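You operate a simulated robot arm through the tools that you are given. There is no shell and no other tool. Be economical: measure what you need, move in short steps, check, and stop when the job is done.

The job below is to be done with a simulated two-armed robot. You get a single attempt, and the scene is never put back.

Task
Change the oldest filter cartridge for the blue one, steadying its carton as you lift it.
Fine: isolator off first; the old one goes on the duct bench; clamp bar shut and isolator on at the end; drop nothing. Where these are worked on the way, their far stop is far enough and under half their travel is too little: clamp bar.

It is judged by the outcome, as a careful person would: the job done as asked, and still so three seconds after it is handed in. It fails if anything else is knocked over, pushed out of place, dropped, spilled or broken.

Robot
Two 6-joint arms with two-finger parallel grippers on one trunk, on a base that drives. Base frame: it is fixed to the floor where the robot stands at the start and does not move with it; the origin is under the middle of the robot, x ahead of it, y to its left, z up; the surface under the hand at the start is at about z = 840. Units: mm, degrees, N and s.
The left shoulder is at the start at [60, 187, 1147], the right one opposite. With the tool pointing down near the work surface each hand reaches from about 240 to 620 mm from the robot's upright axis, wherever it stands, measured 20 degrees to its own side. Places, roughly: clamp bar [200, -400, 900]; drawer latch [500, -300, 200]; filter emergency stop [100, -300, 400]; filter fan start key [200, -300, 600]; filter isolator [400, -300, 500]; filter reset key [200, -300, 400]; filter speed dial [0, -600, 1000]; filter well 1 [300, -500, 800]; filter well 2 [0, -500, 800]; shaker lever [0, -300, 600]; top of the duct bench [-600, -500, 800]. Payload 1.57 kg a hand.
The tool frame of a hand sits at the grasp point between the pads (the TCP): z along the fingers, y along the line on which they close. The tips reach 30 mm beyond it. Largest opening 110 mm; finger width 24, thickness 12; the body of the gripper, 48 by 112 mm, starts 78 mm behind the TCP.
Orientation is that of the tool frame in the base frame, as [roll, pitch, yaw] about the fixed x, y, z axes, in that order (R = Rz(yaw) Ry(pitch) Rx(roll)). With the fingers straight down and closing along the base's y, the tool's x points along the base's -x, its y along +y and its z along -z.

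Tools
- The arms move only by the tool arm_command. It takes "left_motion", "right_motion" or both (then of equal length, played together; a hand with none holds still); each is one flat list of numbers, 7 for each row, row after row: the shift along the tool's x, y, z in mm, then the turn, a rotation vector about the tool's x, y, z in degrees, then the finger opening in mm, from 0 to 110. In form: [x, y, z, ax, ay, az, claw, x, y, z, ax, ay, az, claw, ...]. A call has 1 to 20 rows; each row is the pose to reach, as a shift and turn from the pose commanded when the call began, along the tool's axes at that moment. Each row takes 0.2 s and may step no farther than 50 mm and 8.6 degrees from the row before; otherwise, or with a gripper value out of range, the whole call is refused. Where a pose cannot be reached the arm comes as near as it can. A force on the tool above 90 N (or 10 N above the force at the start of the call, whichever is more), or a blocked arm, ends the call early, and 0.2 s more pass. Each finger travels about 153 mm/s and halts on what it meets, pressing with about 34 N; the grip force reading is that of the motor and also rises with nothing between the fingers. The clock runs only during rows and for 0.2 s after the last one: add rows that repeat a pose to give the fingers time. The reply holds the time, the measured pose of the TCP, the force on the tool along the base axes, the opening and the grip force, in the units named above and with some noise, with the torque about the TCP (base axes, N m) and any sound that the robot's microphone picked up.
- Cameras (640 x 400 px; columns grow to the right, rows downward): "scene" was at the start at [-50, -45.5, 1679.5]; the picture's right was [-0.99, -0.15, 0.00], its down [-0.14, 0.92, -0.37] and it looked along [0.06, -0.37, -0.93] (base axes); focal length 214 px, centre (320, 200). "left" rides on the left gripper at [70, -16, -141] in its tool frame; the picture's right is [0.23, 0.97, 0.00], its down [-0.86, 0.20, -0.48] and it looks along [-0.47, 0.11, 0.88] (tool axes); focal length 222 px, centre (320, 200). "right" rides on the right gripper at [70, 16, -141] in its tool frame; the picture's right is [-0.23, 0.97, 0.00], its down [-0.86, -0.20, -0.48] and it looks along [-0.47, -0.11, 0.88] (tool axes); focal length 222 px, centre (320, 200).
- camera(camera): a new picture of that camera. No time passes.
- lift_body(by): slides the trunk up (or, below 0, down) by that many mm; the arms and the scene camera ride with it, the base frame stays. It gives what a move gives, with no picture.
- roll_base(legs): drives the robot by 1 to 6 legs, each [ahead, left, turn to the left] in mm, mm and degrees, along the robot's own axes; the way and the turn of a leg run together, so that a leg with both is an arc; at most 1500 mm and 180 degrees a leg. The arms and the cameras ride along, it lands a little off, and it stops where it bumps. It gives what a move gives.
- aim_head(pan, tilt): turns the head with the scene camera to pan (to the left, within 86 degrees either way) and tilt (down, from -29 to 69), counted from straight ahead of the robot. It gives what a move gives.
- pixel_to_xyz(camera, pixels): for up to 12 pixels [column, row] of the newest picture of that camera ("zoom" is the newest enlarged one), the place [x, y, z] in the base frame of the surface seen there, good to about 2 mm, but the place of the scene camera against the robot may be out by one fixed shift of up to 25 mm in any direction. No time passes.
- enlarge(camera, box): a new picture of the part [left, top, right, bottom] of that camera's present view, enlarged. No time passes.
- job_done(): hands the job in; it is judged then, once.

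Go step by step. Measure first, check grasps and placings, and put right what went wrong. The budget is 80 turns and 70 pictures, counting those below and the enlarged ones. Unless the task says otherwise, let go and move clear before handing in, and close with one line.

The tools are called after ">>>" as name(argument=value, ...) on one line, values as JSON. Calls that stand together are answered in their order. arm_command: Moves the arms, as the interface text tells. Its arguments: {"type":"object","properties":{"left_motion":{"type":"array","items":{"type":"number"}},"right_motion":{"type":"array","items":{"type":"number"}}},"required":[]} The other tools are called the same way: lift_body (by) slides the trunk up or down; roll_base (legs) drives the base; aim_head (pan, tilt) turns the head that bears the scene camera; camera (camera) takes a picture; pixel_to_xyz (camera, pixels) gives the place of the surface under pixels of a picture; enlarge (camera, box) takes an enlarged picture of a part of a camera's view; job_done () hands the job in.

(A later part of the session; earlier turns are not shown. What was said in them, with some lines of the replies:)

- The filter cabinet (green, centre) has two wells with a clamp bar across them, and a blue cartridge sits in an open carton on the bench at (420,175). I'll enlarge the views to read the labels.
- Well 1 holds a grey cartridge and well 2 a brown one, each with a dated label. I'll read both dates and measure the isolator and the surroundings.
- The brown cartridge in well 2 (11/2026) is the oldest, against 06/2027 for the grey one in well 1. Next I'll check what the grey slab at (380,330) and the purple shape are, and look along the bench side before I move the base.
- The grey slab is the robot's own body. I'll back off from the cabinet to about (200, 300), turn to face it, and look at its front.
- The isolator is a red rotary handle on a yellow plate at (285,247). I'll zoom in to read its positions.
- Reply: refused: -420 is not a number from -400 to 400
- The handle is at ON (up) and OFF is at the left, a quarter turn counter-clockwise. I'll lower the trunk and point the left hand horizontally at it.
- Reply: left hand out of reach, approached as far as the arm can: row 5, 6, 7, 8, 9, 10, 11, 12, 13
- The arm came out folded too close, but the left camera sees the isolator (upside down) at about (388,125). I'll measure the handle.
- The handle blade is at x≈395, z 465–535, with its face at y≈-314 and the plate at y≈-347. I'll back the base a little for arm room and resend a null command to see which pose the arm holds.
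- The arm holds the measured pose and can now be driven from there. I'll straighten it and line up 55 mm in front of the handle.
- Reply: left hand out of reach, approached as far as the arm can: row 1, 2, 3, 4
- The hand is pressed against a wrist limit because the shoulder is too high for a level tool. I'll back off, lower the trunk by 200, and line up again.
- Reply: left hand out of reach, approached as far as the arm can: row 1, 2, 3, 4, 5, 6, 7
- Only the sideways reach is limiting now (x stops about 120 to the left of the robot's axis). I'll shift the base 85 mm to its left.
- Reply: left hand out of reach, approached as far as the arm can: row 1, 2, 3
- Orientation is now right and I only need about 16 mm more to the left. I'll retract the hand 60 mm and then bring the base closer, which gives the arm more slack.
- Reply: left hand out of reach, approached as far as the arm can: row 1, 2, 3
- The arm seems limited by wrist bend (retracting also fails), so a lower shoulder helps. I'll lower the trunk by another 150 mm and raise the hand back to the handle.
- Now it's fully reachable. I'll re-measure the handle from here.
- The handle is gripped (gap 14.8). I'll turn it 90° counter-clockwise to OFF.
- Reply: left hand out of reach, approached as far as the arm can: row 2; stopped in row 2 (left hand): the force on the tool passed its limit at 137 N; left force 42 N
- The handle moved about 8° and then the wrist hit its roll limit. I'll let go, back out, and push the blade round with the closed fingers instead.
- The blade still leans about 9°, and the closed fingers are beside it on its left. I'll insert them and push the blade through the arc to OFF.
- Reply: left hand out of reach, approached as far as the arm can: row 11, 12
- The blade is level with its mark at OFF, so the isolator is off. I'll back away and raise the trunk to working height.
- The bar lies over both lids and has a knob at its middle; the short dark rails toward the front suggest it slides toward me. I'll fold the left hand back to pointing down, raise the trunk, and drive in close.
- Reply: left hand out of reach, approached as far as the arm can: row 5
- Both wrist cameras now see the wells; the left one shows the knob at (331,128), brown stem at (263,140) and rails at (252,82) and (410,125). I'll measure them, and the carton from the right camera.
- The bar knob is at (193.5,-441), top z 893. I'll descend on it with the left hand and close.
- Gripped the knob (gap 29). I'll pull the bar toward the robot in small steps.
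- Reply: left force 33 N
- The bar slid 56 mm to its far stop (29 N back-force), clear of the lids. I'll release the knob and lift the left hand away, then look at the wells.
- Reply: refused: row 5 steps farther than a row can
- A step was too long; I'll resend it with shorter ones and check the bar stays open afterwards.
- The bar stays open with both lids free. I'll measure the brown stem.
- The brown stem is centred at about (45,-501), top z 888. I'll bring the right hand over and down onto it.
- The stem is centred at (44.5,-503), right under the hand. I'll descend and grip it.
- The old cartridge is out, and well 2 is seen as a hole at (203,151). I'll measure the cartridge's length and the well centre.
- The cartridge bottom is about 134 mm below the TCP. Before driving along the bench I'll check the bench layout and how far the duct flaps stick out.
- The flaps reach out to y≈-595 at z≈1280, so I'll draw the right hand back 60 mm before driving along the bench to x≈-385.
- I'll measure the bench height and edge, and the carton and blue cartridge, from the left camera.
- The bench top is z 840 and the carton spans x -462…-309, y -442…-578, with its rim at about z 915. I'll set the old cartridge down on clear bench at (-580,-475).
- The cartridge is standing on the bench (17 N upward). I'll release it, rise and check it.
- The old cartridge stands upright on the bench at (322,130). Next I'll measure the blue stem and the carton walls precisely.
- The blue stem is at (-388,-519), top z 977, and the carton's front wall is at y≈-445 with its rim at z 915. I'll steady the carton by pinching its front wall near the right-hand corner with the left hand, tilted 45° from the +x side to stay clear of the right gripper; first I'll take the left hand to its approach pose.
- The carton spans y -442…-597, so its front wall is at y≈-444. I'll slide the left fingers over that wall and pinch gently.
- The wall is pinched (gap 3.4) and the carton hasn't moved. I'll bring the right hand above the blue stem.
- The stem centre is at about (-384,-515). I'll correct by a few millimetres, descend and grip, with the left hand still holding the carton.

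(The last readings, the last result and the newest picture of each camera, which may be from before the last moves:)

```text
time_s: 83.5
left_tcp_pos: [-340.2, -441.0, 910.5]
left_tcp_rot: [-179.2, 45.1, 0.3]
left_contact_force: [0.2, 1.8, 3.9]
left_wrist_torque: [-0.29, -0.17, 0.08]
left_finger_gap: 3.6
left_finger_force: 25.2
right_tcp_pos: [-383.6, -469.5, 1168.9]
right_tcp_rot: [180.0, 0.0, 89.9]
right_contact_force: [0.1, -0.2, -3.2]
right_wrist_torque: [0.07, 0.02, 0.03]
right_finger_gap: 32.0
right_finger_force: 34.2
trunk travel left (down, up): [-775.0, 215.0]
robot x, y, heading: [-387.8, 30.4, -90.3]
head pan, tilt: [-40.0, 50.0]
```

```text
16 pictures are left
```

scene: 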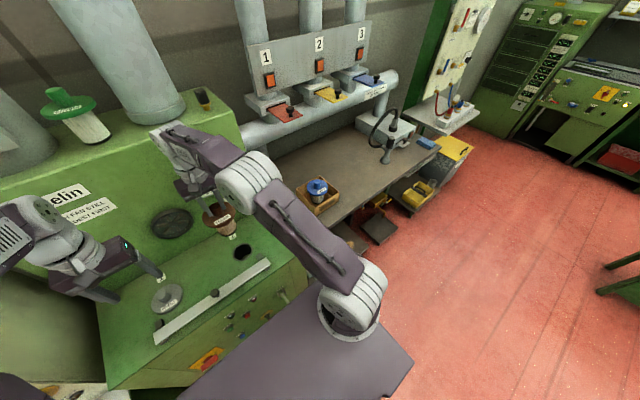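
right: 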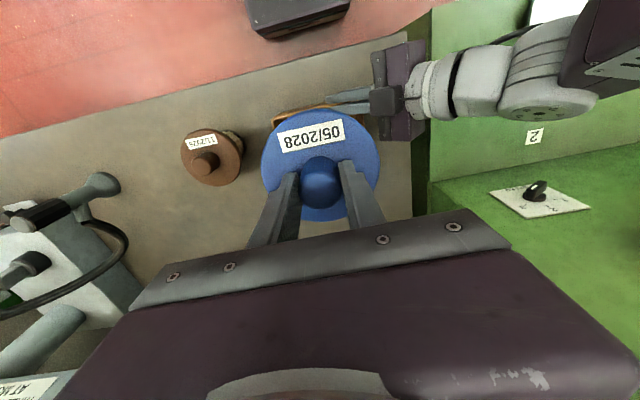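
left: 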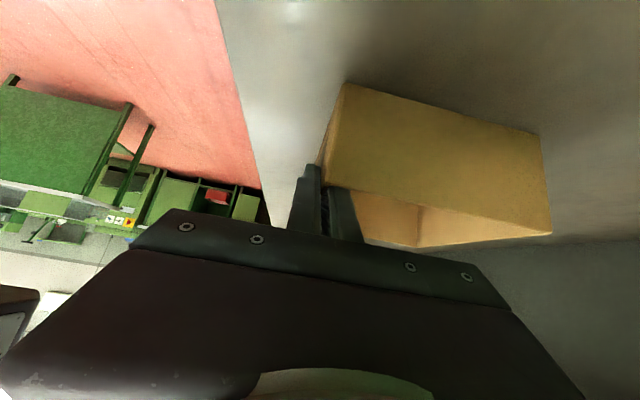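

The blue cartridge is out and the carton stayed put. I'll release the carton, back the left hand out and return it to its upright pose.

>>> arm_command(left_motion=[0, 0, 0, 0, 0, 0, 40, 0, 0, 0, 0, 0, 0, 40, 0, 0, -40, 0, 0, 0, 40, 0, 0, -80, 0, 0, 0, 40, 0, 0, -125, 0, 0, 0, 40, -8, -5.4, -139, -2.9, 2.9, -7.1, 40, -16, -11, -153, -5.9, 5.9, -14.2, 40, -24, -16, -167, -8.8, 8.8, -21.2, 40, -32, -22, -181, -11.7, 11.7, -28.3, 40, -40, -27, -195, -14.7, 14.7, -35.4, 40, -48, -32, -209, -17.6, 17.6, -42.5, 40, -56, -38, -223, -20.5, 20.5, -49.5, 60, -64, -43, -237, -23.5, 23.5, -56.6, 60, -72, -49, -251, -26.4, 26.4, -63.7, 60, -80, -54, -265, -29.3, 29.3, -70.8, 60, -88, -60, -279, -32.3, 32.3, -77.8, 60, -95.5, -65, -293, -35.2, 35.2, -84.9, 60])

>>> roll_base(legs=[[0, 497, 0]])

>>> camera(camera="left")

```text
time_s: 87.1
left_tcp_pos: [-196.6, -381.1, 1187.6]
left_tcp_rot: [179.9, -0.5, 89.8]
left_contact_force: [-0.7, 0.5, 0.5]
left_wrist_torque: [-0.02, 0.03, -0.02]
left_finger_gap: 60.0
left_finger_force: 0.1
right_tcp_pos: [-383.0, -469.5, 1167.8]
right_tcp_rot: [180.0, 0.0, 89.9]
right_contact_force: [0.6, -0.7, -2.8]
right_wrist_torque: [-0.02, -0.01, -0.01]
right_finger_gap: 32.2
right_finger_force: 33.9
trunk travel left (down, up): [-775.0, 215.0]
robot x, y, heading: [-389.9, 33.4, -90.4]
head pan, tilt: [-40.0, 50.0]
```

```text
time_s: 90.1
left_tcp_pos: [313.8, -374.6, 1187.6]
left_tcp_rot: [-180.0, -0.7, 90.7]
left_contact_force: [1.2, 0.1, -1.0]
left_wrist_torque: [0.02, -0.02, -0.03]
left_finger_gap: 60.0
left_finger_force: 0.0
right_tcp_pos: [128.8, -465.7, 1168.1]
right_tcp_rot: [-179.9, 0.0, 90.8]
right_contact_force: [0.0, 0.6, -3.2]
right_wrist_torque: [0.0, 0.01, 0.0]
right_finger_gap: 32.0
right_finger_force: 33.9
trunk travel left (down, up): [-775.0, 215.0]
robot x, y, heading: [113.8, 31.3, -89.3]
head pan, tilt: [-40.0, 50.0]
```

```text
15 pictures are left
```

left: 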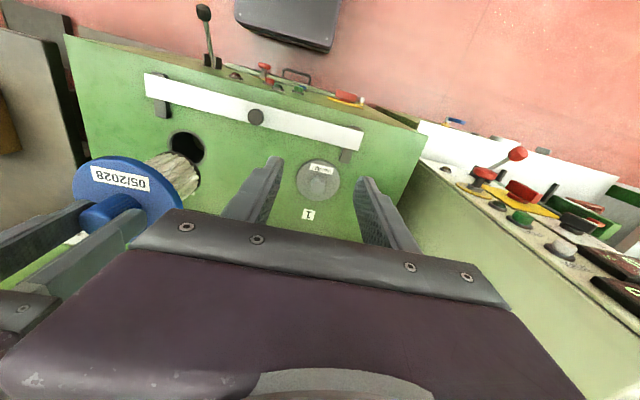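

The bar is still open and well 2 is clear. I'll bring the blue cartridge over the well and hover with its bottom about 20 mm above the deck.

>>> arm_command(right_motion=[-13, -28, 0, 0, 0, 0, 0, -26, -57, 0, 0, 0, 0, 0, -38.1, -85.2, 0, 0, 0, 0, 0, -38.1, -85.2, 45, 0, 0, 0, 0, -38.1, -85.2, 90, 0, 0, 0, 0, -38.1, -85.2, 135, 0, 0, 0, 0, -38.1, -85.2, 160, 0, 0, 0, 0, -38.1, -85.2, 160, 0, 0, 0, 0])

>>> camera(camera="left")

>>> camera(camera="right")

```text
time_s: 91.9
left_tcp_pos: [315.1, -375.2, 1188.9]
left_tcp_rot: [179.9, -0.6, 90.8]
left_contact_force: [0.4, 0.0, -0.3]
left_wrist_torque: [0.02, 0.0, -0.02]
left_finger_gap: 60.0
left_finger_force: 0.0
right_tcp_pos: [43.4, -506.8, 1010.1]
right_tcp_rot: [-180.0, 0.0, 90.8]
right_contact_force: [-0.1, 0.3, -2.4]
right_wrist_torque: [-0.04, 0.0, -0.02]
right_finger_gap: 32.2
right_finger_force: 33.6
trunk travel left (down, up): [-775.0, 215.0]
robot x, y, heading: [115.2, 35.1, -89.2]
head pan, tilt: [-40.0, 50.0]
```

```text
14 pictures are left
```

left: 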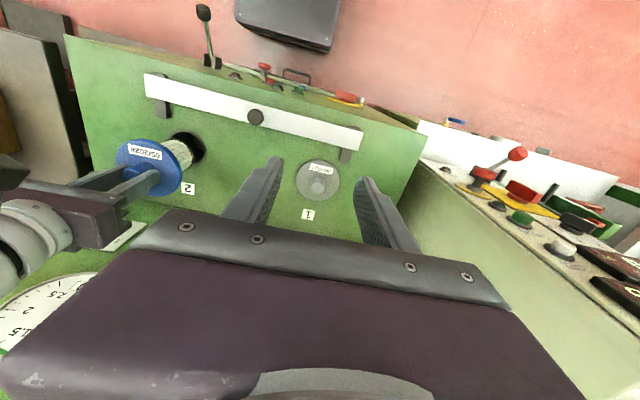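

```text
13 pictures are left
```

right: 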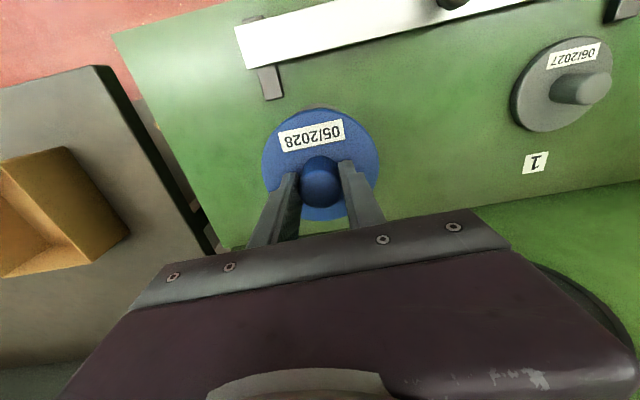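

The blue cartridge sits in the grip just as the old one did (lid spans x 262–379 in the right view), so the same seat pose (44.2,-503.5) applies. I'll start it into the well and check the force.

>>> arm_command(right_motion=[2.5, 0.5, 10, 0, 0, 0, 0, 2.5, 0.5, 20, 0, 0, 0, 0, 2.5, 0.5, 30, 0, 0, 0, 0, 2.5, 0.5, 37, 0, 0, 0, 0, 2.5, 0.5, 44, 0, 0, 0, 0, 2.5, 0.5, 50, 0, 0, 0, 0, 2.5, 0.5, 50, 0, 0, 0, 0])

>>> enlarge(camera="left", box=[90, 90, 240, 220])

```text
time_s: 93.5
left_tcp_pos: [315.1, -375.1, 1186.7]
left_tcp_rot: [-180.0, -0.6, 90.6]
left_contact_force: [0.1, 0.1, -0.3]
left_wrist_torque: [-0.01, 0.01, -0.01]
left_finger_gap: 60.1
left_finger_force: 0.0
right_tcp_pos: [44.2, -502.7, 959.7]
right_tcp_rot: [-179.9, -0.1, 90.8]
right_contact_force: [-0.6, 0.4, -3.1]
right_wrist_torque: [-0.01, -0.01, 0.03]
right_finger_gap: 32.1
right_finger_force: 34.0
trunk travel left (down, up): [-775.0, 215.0]
robot x, y, heading: [118.8, 33.2, -89.1]
head pan, tilt: [-40.0, 50.0]
```

```text
3.08 times, centred on (165, 155) of left
```

zoom: 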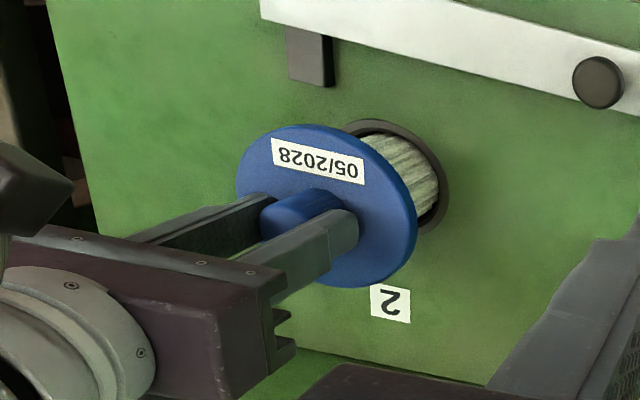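

It's entering freely with no side force. I'll lower it until the lid seats.

>>> arm_command(right_motion=[0, 0, 12, 0, 0, 0, 0, 0, 0, 24, 0, 0, 0, 0, 0, 0, 36, 0, 0, 0, 0, 0, 0, 48, 0, 0, 0, 0, 0, 0, 58, 0, 0, 0, 0, 0, 0, 64, 0, 0, 0, 0, 0, 0, 68, 0, 0, 0, 0, 0, 0, 71, 0, 0, 0, 0, 0, 0, 72, 0, 0, 0, 0])

>>> enlarge(camera="left", box=[90, 90, 240, 220])

>>> pixel_to_xyz(camera="zoom", pixels=[[330, 145], [290, 165], [410, 200], [350, 180], [400, 150]])

```text
time_s: 95.5
left_tcp_pos: [313.9, -372.3, 1189.8]
left_tcp_rot: [-179.9, -0.4, 90.7]
left_contact_force: [0.0, -0.3, -0.3]
left_wrist_torque: [0.0, -0.01, 0.03]
left_finger_gap: 59.9
left_finger_force: 0.0
right_tcp_pos: [45.7, -502.0, 889.8]
right_tcp_rot: [-180.0, 0.4, 90.8]
right_contact_force: [-3.3, -3.5, 27.2]
right_wrist_torque: [-0.23, 0.56, 0.06]
right_finger_gap: 32.5
right_finger_force: 34.1
trunk travel left (down, up): [-775.0, 215.0]
robot x, y, heading: [116.3, 35.9, -89.1]
head pan, tilt: [-40.0, 50.0]
```

```text
3.08 times, centred on (165, 155) of left
```

zoom: 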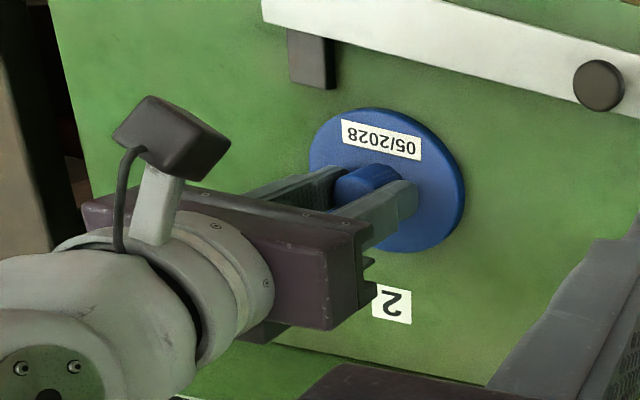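

```text
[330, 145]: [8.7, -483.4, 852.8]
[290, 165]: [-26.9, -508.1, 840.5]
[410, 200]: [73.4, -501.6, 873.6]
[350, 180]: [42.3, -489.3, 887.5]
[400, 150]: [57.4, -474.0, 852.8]
```

Seated: the lid is at z 852 with 27 N of contact. I'll release and raise the right hand away.

>>> arm_command(right_motion=[0, 0, -2, 0, 0, 0, 0, 0, 0, -2, 0, 0, 0, 70, 0, 0, -2, 0, 0, 0, 70, 0, 0, -20, 0, 0, 0, 70, 0, 0, -60, 0, 0, 0, 70, 10, -20, -100, 0, 0, 0, 70, 20, -40, -140, 0, 0, 0, 70, 30, -60, -180, 0, 0, 0, 70, 50, -90, -210, 0, 0, 0, 70, 70, -120, -240, 0, 0, 0, 70, 90, -150, -260, 0, 0, 0, 70])

>>> camera(camera="left")

>>> pixel_to_xyz(camera="left", pixels=[[255, 116], [249, 117], [262, 116], [255, 121], [165, 145], [185, 165], [200, 100]])

```text
time_s: 97.9
left_tcp_pos: [315.6, -373.5, 1188.7]
left_tcp_rot: [-179.9, -0.5, 90.8]
left_contact_force: [0.7, 0.3, 0.2]
left_wrist_torque: [-0.03, 0.0, 0.01]
left_finger_gap: 59.8
left_finger_force: 0.1
right_tcp_pos: [-104.5, -412.0, 1145.7]
right_tcp_rot: [-179.9, 0.0, 91.0]
right_contact_force: [-0.2, 0.1, 0.2]
right_wrist_torque: [-0.01, -0.02, 0.05]
right_finger_gap: 69.8
right_finger_force: 0.0
trunk travel left (down, up): [-775.0, 215.0]
robot x, y, heading: [111.7, 32.5, -88.9]
head pan, tilt: [-40.0, 50.0]
```

```text
10 pictures are left
```

left: 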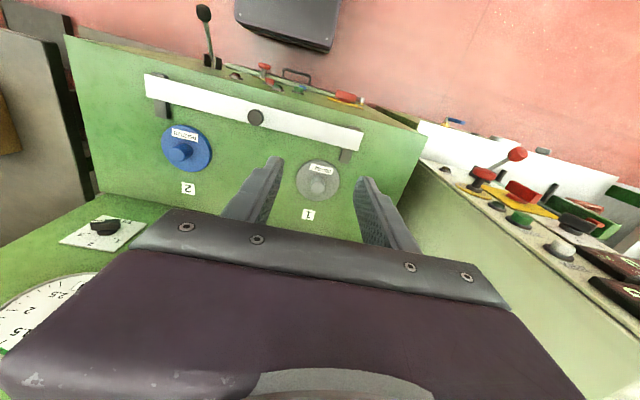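

```text
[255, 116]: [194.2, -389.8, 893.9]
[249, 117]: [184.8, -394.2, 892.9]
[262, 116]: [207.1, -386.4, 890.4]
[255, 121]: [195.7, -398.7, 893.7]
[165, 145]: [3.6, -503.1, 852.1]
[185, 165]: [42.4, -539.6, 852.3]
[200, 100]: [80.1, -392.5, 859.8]
```

The blue cartridge is seated with its lid flush and the right hand is clear. I'll grip the knob at (194,-391) and push the bar back shut.

>>> arm_command(left_motion=[-5, -40, 0, 0, 0, 0, 60, -10, -80, 0, 0, 0, 0, 60, -16, -121.7, 0, 0, 0, 0, 60, -16, -121.7, 48, 0, 0, 0, 60, -16, -121.7, 96, 0, 0, 0, 60, -16, -121.7, 144, 0, 0, 0, 60, -16, -121.7, 192, 0, 0, 0, 60, -16, -121.7, 235, 0, 0, 0, 60, -16, -121.7, 270, 0, 0, 0, 60, -16, -121.7, 291, 0, 0, 0, 60, -16, -121.7, 291, 0, 0, 0, 10, -16, -121.7, 291, 0, 0, 0, 0, -16, -121.7, 291, 0, 0, 0, 0])

>>> arm_command(left_motion=[-8, 0, 0, 0, 0, 0, 0, -16, 0, 0, 0, 0, 0, 0, -24, 0, 0, 0, 0, 0, 0, -32, 0, 0, 0, 0, 0, 0, -40, 0, 0, 0, 0, 0, 0, -46, -0.6, 0, 0, 0, 0, 0, -51, -0.6, 0, 0, 0, 0, 0, -55, -0.6, 0, 0, 0, 0, 0, -57, -0.6, 0, 0, 0, 0, 0])

>>> camera(camera="left")

```text
time_s: 100.7
left_tcp_pos: [195.2, -388.1, 896.3]
left_tcp_rot: [-179.9, -0.5, 90.7]
left_contact_force: [5.1, -0.4, -5.4]
left_wrist_torque: [-0.84, -0.11, 0.18]
left_finger_gap: 29.2
left_finger_force: 38.9
right_tcp_pos: [-102.5, -414.5, 1146.0]
right_tcp_rot: [-179.9, 0.0, 91.0]
right_contact_force: [-0.2, -0.2, 0.0]
right_wrist_torque: [0.0, -0.02, -0.03]
right_finger_gap: 69.8
right_finger_force: 0.0
trunk travel left (down, up): [-775.0, 215.0]
robot x, y, heading: [117.4, 35.4, -89.3]
head pan, tilt: [-40.0, 50.0]
```

```text
time_s: 102.7
left_tcp_pos: [194.6, -439.0, 896.7]
left_tcp_rot: [179.9, -0.9, 90.7]
left_contact_force: [-1.3, 27.3, -7.7]
left_wrist_torque: [0.51, 0.03, 0.02]
left_finger_gap: 29.9
left_finger_force: 39.2
right_tcp_pos: [-103.7, -409.7, 1146.6]
right_tcp_rot: [179.9, 0.2, 90.8]
right_contact_force: [0.3, -0.1, 1.5]
right_wrist_torque: [-0.01, -0.02, -0.02]
right_finger_gap: 69.9
right_finger_force: 0.1
trunk travel left (down, up): [-775.0, 215.0]
robot x, y, heading: [116.4, 31.4, -89.0]
head pan, tilt: [-40.0, 50.0]
```

```text
9 pictures are left
```

left: 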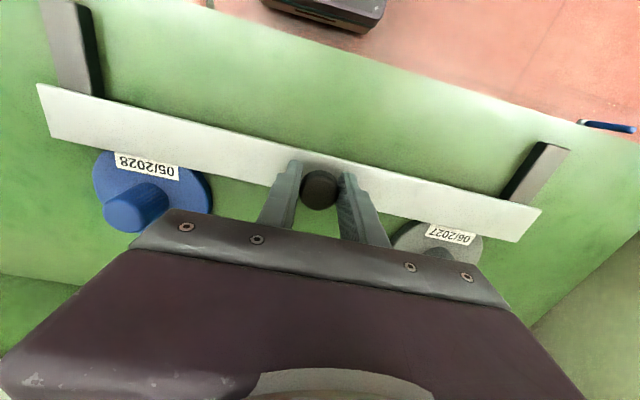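

The bar is shut on its stop (27 N) and overlaps both lids as it did at first. I'll let go, rise, back off and lower the trunk for the isolator.

>>> arm_command(left_motion=[2, 0, 0, 0, 0, 0, 0, 2, 0, 0, 0, 0, 0, 60, 2, 0, 0, 0, 0, 0, 60, 2, 0, -40, 0, 0, 0, 60, 2, 0, -85, 0, 0, 0, 60, 2, 0, -130, 0, 0, 0, 60, 2, 0, -175, 0, 0, 0, 60, 2, 0, -220, 0, 0, 0, 60, 2, 0, -250, 0, 0, 0, 60])

>>> camera(camera="left")

>>> roll_base(legs=[[-530, 195, -1]])

>>> lift_body(by=-400)

>>> lift_body(by=-350)

```text
time_s: 104.7
left_tcp_pos: [190.5, -446.7, 1142.4]
left_tcp_rot: [-180.0, -0.7, 90.7]
left_contact_force: [-1.1, -0.4, -0.5]
left_wrist_torque: [0.01, -0.02, 0.01]
left_finger_gap: 59.9
left_finger_force: 0.1
right_tcp_pos: [-103.1, -413.8, 1146.0]
right_tcp_rot: [179.9, -0.1, 90.8]
right_contact_force: [-0.7, 0.5, 0.5]
right_wrist_torque: [-0.01, -0.01, -0.01]
right_finger_gap: 70.0
right_finger_force: 0.1
trunk travel left (down, up): [-775.0, 215.0]
robot x, y, heading: [118.1, 34.3, -88.9]
head pan, tilt: [-40.0, 50.0]
```

```text
8 pictures are left
```

left: 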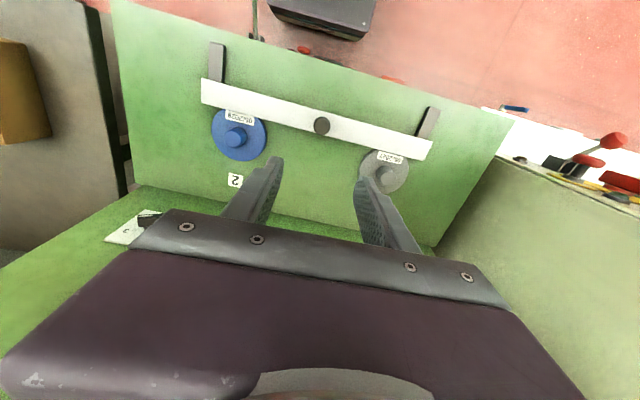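

```text
time_s: 108.0
left_tcp_pos: [373.2, 97.7, 1140.7]
left_tcp_rot: [180.0, -0.6, 89.2]
left_contact_force: [-0.1, -0.5, 0.6]
left_wrist_torque: [0.02, -0.03, 0.03]
left_finger_gap: 60.1
left_finger_force: 0.1
right_tcp_pos: [78.5, 139.1, 1144.9]
right_tcp_rot: [-180.0, -0.2, 89.3]
right_contact_force: [-0.7, 0.1, 0.0]
right_wrist_torque: [-0.01, 0.02, -0.03]
right_finger_gap: 70.0
right_finger_force: 0.0
trunk travel left (down, up): [-775.0, 215.0]
robot x, y, heading: [310.9, 579.4, -90.8]
head pan, tilt: [-40.0, 50.0]
```

```text
time_s: 111.8
left_tcp_pos: [372.7, 97.9, 741.9]
left_tcp_rot: [179.9, -0.5, 89.1]
left_contact_force: [0.1, 0.8, 0.3]
left_wrist_torque: [0.05, -0.02, -0.01]
left_finger_gap: 60.0
left_finger_force: 0.0
right_tcp_pos: [79.8, 140.0, 745.2]
right_tcp_rot: [180.0, 0.1, 89.2]
right_contact_force: [0.5, 0.0, 0.9]
right_wrist_torque: [-0.01, 0.02, -0.02]
right_finger_gap: 70.0
right_finger_force: 0.1
trunk travel left (down, up): [-375.0, 615.0]
robot x, y, heading: [310.8, 581.2, -90.7]
head pan, tilt: [-40.0, 50.0]
```

```text
time_s: 115.2
left_tcp_pos: [372.5, 98.0, 392.3]
left_tcp_rot: [-180.0, -0.5, 89.0]
left_contact_force: [-0.7, 0.0, -0.3]
left_wrist_torque: [0.02, -0.02, -0.02]
left_finger_gap: 60.0
left_finger_force: 0.0
right_tcp_pos: [79.9, 140.3, 394.9]
right_tcp_rot: [180.0, 0.0, 89.2]
right_contact_force: [-0.3, 0.2, 0.3]
right_wrist_torque: [0.01, 0.02, -0.02]
right_finger_gap: 70.0
right_finger_force: 0.1
trunk travel left (down, up): [-25.0, 965.0]
robot x, y, heading: [312.2, 582.1, -90.8]
head pan, tilt: [-40.0, 50.0]
```

>>> arm_command(left_motion=[-17, 1, -9, 0, -7.5, 0, 60, -33, 3, -18, 0, -15, 0, 40, -50, 4, -27, 0, -22.5, 0, 20, -66, 5, -36, 0, -30, 0, 0, -83, 7, -45, 0, -37.5, 0, 0, -99, 8, -54, 0, -45, 0, 0, -116, 9, -63, 0, -52.5, 0, 0, -132, 11, -72, 0, -60, 0, 0, -149, 12, -81, 0, -67.5, 0, 0, -165, 13, -90, 0, -75, 0, 0, -182, 15, -99, 0, -82.5, 0, 0, -198, 16, -108, 0, -90, 0, 0, -198, 16, -108, 0, -90, 0, 0, -198, 16, -108, 0, -90, 0, 0])

```text
time_s: 118.2
left_tcp_pos: [385.6, -100.2, 498.1]
left_tcp_rot: [-178.8, 89.5, 90.3]
left_contact_force: [-0.2, 0.8, 0.1]
left_wrist_torque: [-0.02, 0.02, 0.03]
left_finger_gap: 0.0
left_finger_force: 21.2
right_tcp_pos: [79.9, 139.9, 395.0]
right_tcp_rot: [-180.0, 0.0, 89.2]
right_contact_force: [-0.2, -0.3, 0.3]
right_wrist_torque: [0.02, 0.01, -0.02]
right_finger_gap: 70.1
right_finger_force: 0.2
trunk travel left (down, up): [-25.0, 965.0]
robot x, y, heading: [310.9, 585.1, -90.8]
head pan, tilt: [-40.0, 50.0]
```

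The left hand is level with fingers closed. I'll drive in 155 mm and look at the handle.

>>> roll_base(legs=[[158, 0, 0.8]])

>>> arm_command(left_motion=[-16, -11, 0, 0, 0, 0, 0, -32, -22, 0, 0, 0, 0, 0, -32, -22, 0, 0, 0, 0, 0])

>>> camera(camera="left")

```text
time_s: 119.7
left_tcp_pos: [395.6, -256.0, 498.1]
left_tcp_rot: [-179.6, 89.4, 90.3]
left_contact_force: [-0.2, 0.8, 0.1]
left_wrist_torque: [0.0, 0.02, -0.02]
left_finger_gap: 0.1
left_finger_force: 21.6
right_tcp_pos: [86.4, -22.5, 395.4]
right_tcp_rot: [180.0, 0.1, 90.2]
right_contact_force: [0.9, -0.1, 0.7]
right_wrist_torque: [-0.02, 0.01, 0.03]
right_finger_gap: 69.7
right_finger_force: 0.0
trunk travel left (down, up): [-25.0, 965.0]
robot x, y, heading: [312.3, 423.7, -89.7]
head pan, tilt: [-40.0, 50.0]
```

```text
time_s: 120.5
left_tcp_pos: [374.0, -256.5, 528.3]
left_tcp_rot: [-178.0, 89.4, 92.0]
left_contact_force: [-1.0, 0.3, 0.6]
left_wrist_torque: [-0.02, -0.01, -0.01]
left_finger_gap: 0.0
left_finger_force: 21.6
right_tcp_pos: [85.5, -21.8, 395.1]
right_tcp_rot: [-180.0, -0.1, 90.1]
right_contact_force: [0.2, -0.2, -0.3]
right_wrist_torque: [-0.03, 0.01, 0.01]
right_finger_gap: 69.8
right_finger_force: 0.2
trunk travel left (down, up): [-25.0, 965.0]
robot x, y, heading: [312.5, 420.6, -89.8]
head pan, tilt: [-40.0, 50.0]
```

```text
7 pictures are left
```

left: 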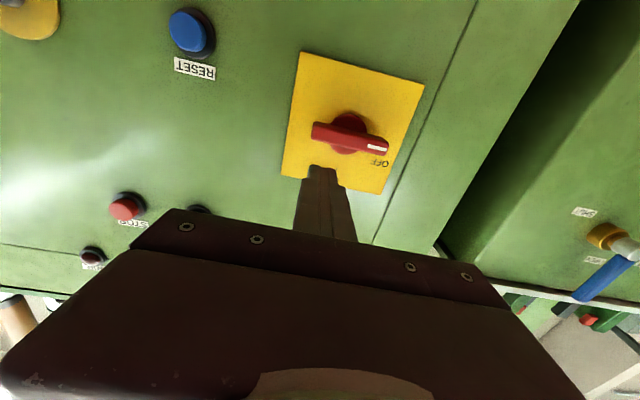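

The handle is level at OFF and the closed fingers are above its tail. I'll insert them and sweep the tail down to bring the mark back up to ON.

>>> arm_command(left_motion=[0, 0, 25, 0, 0, 0, 0, 0, 0, 50, 0, 0, 0, 0, 10.5, -2, 50, 0, 0, 0, 0, 13.2, -5.3, 50, 0, 0, 0, 0, 18.2, -9, 50, 0, 0, 0, 0, 23.4, -11.4, 50, 0, 0, 0, 0, 29.7, -12.3, 50, 0, 0, 0, 0, 37, -11.2, 50, 0, 0, 0, 0, 43.6, -8.3, 50, 0, 0, 0, 0, 49.9, -3.3, 50, 0, 0, 0, 0, 54, 2.5, 50, 0, 0, 0, 0, 54.5, 3.5, 50, 0, 0, 0, 0])

>>> camera(camera="left")

```text
time_s: 123.0
left_tcp_pos: [378.3, -308.0, 474.4]
left_tcp_rot: [-179.2, 89.5, 90.7]
left_contact_force: [-1.6, -0.7, 1.0]
left_wrist_torque: [-0.01, -0.03, -0.07]
left_finger_gap: 0.1
left_finger_force: 21.1
right_tcp_pos: [86.9, -22.3, 395.3]
right_tcp_rot: [180.0, -0.1, 90.2]
right_contact_force: [0.2, 0.9, -0.2]
right_wrist_torque: [-0.02, -0.01, -0.02]
right_finger_gap: 69.8
right_finger_force: 0.1
trunk travel left (down, up): [-25.0, 965.0]
robot x, y, heading: [310.2, 426.1, -89.9]
head pan, tilt: [-40.0, 50.0]
```

```text
6 pictures are left
```

left: 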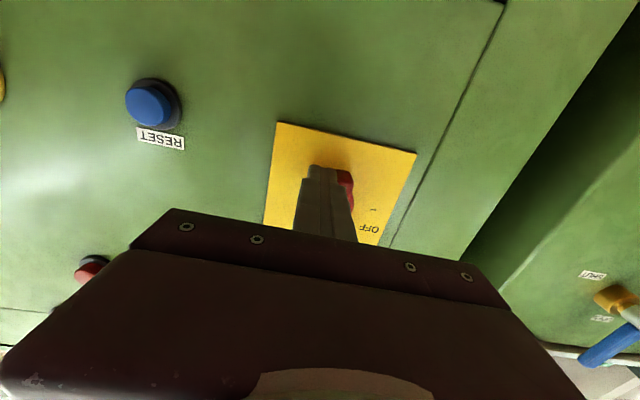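

The fingers hide the handle, so I'll back out to the left and look.

>>> arm_command(left_motion=[0, -8, 0, 0, 0, 0, 0, 0, -8, -25, 0, 0, 0, 0, 0, -8, -48, 0, 0, 0, 0, -25, -10, -48, 0, 0, 0, 0, -50, -12, -48, 0, 0, 0, 0, -50, -12, -48, 0, 0, 0, 0])

>>> enlarge(camera="left", box=[280, 50, 440, 190])

>>> pixel_to_xyz(camera="zoom", pixels=[[300, 130], [290, 180], [280, 230], [310, 160], [300, 200], [270, 260]])

```text
time_s: 124.5
left_tcp_pos: [368.0, -258.5, 527.8]
left_tcp_rot: [178.6, 89.4, 88.5]
left_contact_force: [-0.7, -0.3, -0.1]
left_wrist_torque: [0.0, -0.01, 0.0]
left_finger_gap: 0.0
left_finger_force: 21.3
right_tcp_pos: [85.1, -21.8, 394.8]
right_tcp_rot: [179.9, 0.0, 90.3]
right_contact_force: [0.0, 0.5, 0.6]
right_wrist_torque: [-0.01, -0.01, -0.01]
right_finger_gap: 70.1
right_finger_force: 0.1
trunk travel left (down, up): [-25.0, 965.0]
robot x, y, heading: [309.5, 423.3, -90.0]
head pan, tilt: [-40.0, 50.0]
```

```text
2.86 times, centred on (360, 120) of left
```

zoom: 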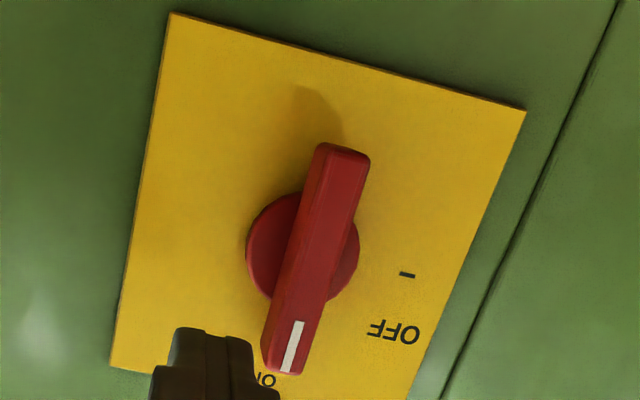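

```text
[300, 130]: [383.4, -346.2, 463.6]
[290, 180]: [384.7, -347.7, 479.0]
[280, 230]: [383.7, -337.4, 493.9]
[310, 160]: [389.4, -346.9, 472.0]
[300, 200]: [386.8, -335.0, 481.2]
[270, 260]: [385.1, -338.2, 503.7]
```

>>> pixel_to_xyz(camera="zoom", pixels=[[350, 160], [338, 200], [322, 250], [305, 300], [292, 345], [362, 170], [322, 340]])

```text
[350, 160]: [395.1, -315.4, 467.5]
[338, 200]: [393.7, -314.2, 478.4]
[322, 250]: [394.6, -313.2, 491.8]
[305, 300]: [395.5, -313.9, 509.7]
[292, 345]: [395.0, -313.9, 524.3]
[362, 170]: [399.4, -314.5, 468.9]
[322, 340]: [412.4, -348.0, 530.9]
```

The blade is vertical with its mark at ON (x≈395 all along z 467–524). I'll back away and do a last check of the whole scene.

>>> roll_base(legs=[[-200, 0, 0]])

>>> lift_body(by=400)

>>> aim_head(pan=-18, tilt=42)

>>> camera(camera="scene")

```text
time_s: 126.0
left_tcp_pos: [367.1, -59.8, 525.7]
left_tcp_rot: [180.0, 89.4, 90.1]
left_contact_force: [-0.5, -0.3, 0.5]
left_wrist_torque: [0.01, 0.01, -0.04]
left_finger_gap: 0.1
left_finger_force: 21.4
right_tcp_pos: [85.0, 175.2, 395.0]
right_tcp_rot: [-179.9, 0.1, 90.2]
right_contact_force: [-0.1, 1.2, -0.3]
right_wrist_torque: [-0.02, 0.02, 0.01]
right_finger_gap: 70.0
right_finger_force: 0.1
trunk travel left (down, up): [-25.0, 965.0]
robot x, y, heading: [312.8, 622.7, -89.9]
head pan, tilt: [-40.0, 50.0]
```

```text
time_s: 129.9
left_tcp_pos: [365.9, -60.4, 926.5]
left_tcp_rot: [179.7, 89.4, 89.8]
left_contact_force: [0.3, 0.4, -0.4]
left_wrist_torque: [-0.02, 0.01, 0.01]
left_finger_gap: 0.1
left_finger_force: 21.8
right_tcp_pos: [86.0, 175.8, 794.5]
right_tcp_rot: [180.0, 0.0, 90.1]
right_contact_force: [0.8, 0.0, -0.3]
right_wrist_torque: [0.0, 0.01, 0.0]
right_finger_gap: 70.1
right_finger_force: 0.1
trunk travel left (down, up): [-425.0, 565.0]
robot x, y, heading: [312.7, 625.5, -89.7]
head pan, tilt: [-40.0, 50.0]
```

```text
time_s: 130.7
left_tcp_pos: [368.1, -60.2, 927.8]
left_tcp_rot: [179.8, 89.3, 89.7]
left_contact_force: [0.7, -0.6, -0.3]
left_wrist_torque: [0.02, -0.04, 0.0]
left_finger_gap: 0.0
left_finger_force: 21.7
right_tcp_pos: [84.1, 176.8, 794.6]
right_tcp_rot: [180.0, 0.0, 90.2]
right_contact_force: [0.5, 0.2, 0.4]
right_wrist_torque: [-0.02, -0.01, 0.01]
right_finger_gap: 70.0
right_finger_force: 0.0
trunk travel left (down, up): [-425.0, 565.0]
robot x, y, heading: [310.9, 619.3, -89.7]
head pan, tilt: [-18.0, 42.0]
```

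```text
4 pictures are left
```

scene: 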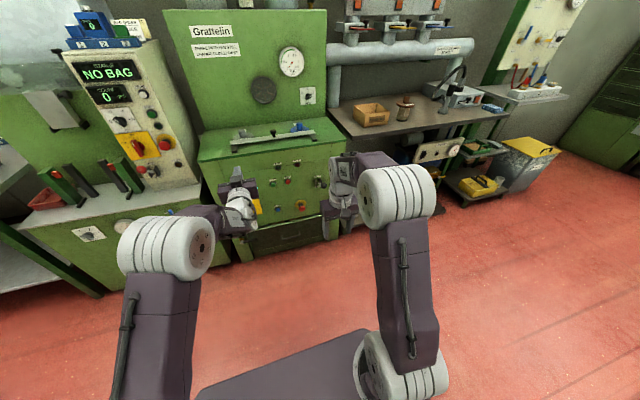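

The old cartridge is upright on the bench at (405,105) with the empty carton beside it. The blue one is in well 2 with the bar shut, the isolator is on and both hands are clear, so I'm handing in.

>>> job_done()

```text
The job is handed in.
```

I swapped the oldest cartridge (11/2026, well 2) for the blue one, holding the carton steady during the lift. The old one stands on the duct bench, the clamp bar is shut, the isolator is back on, and nothing was dropped.
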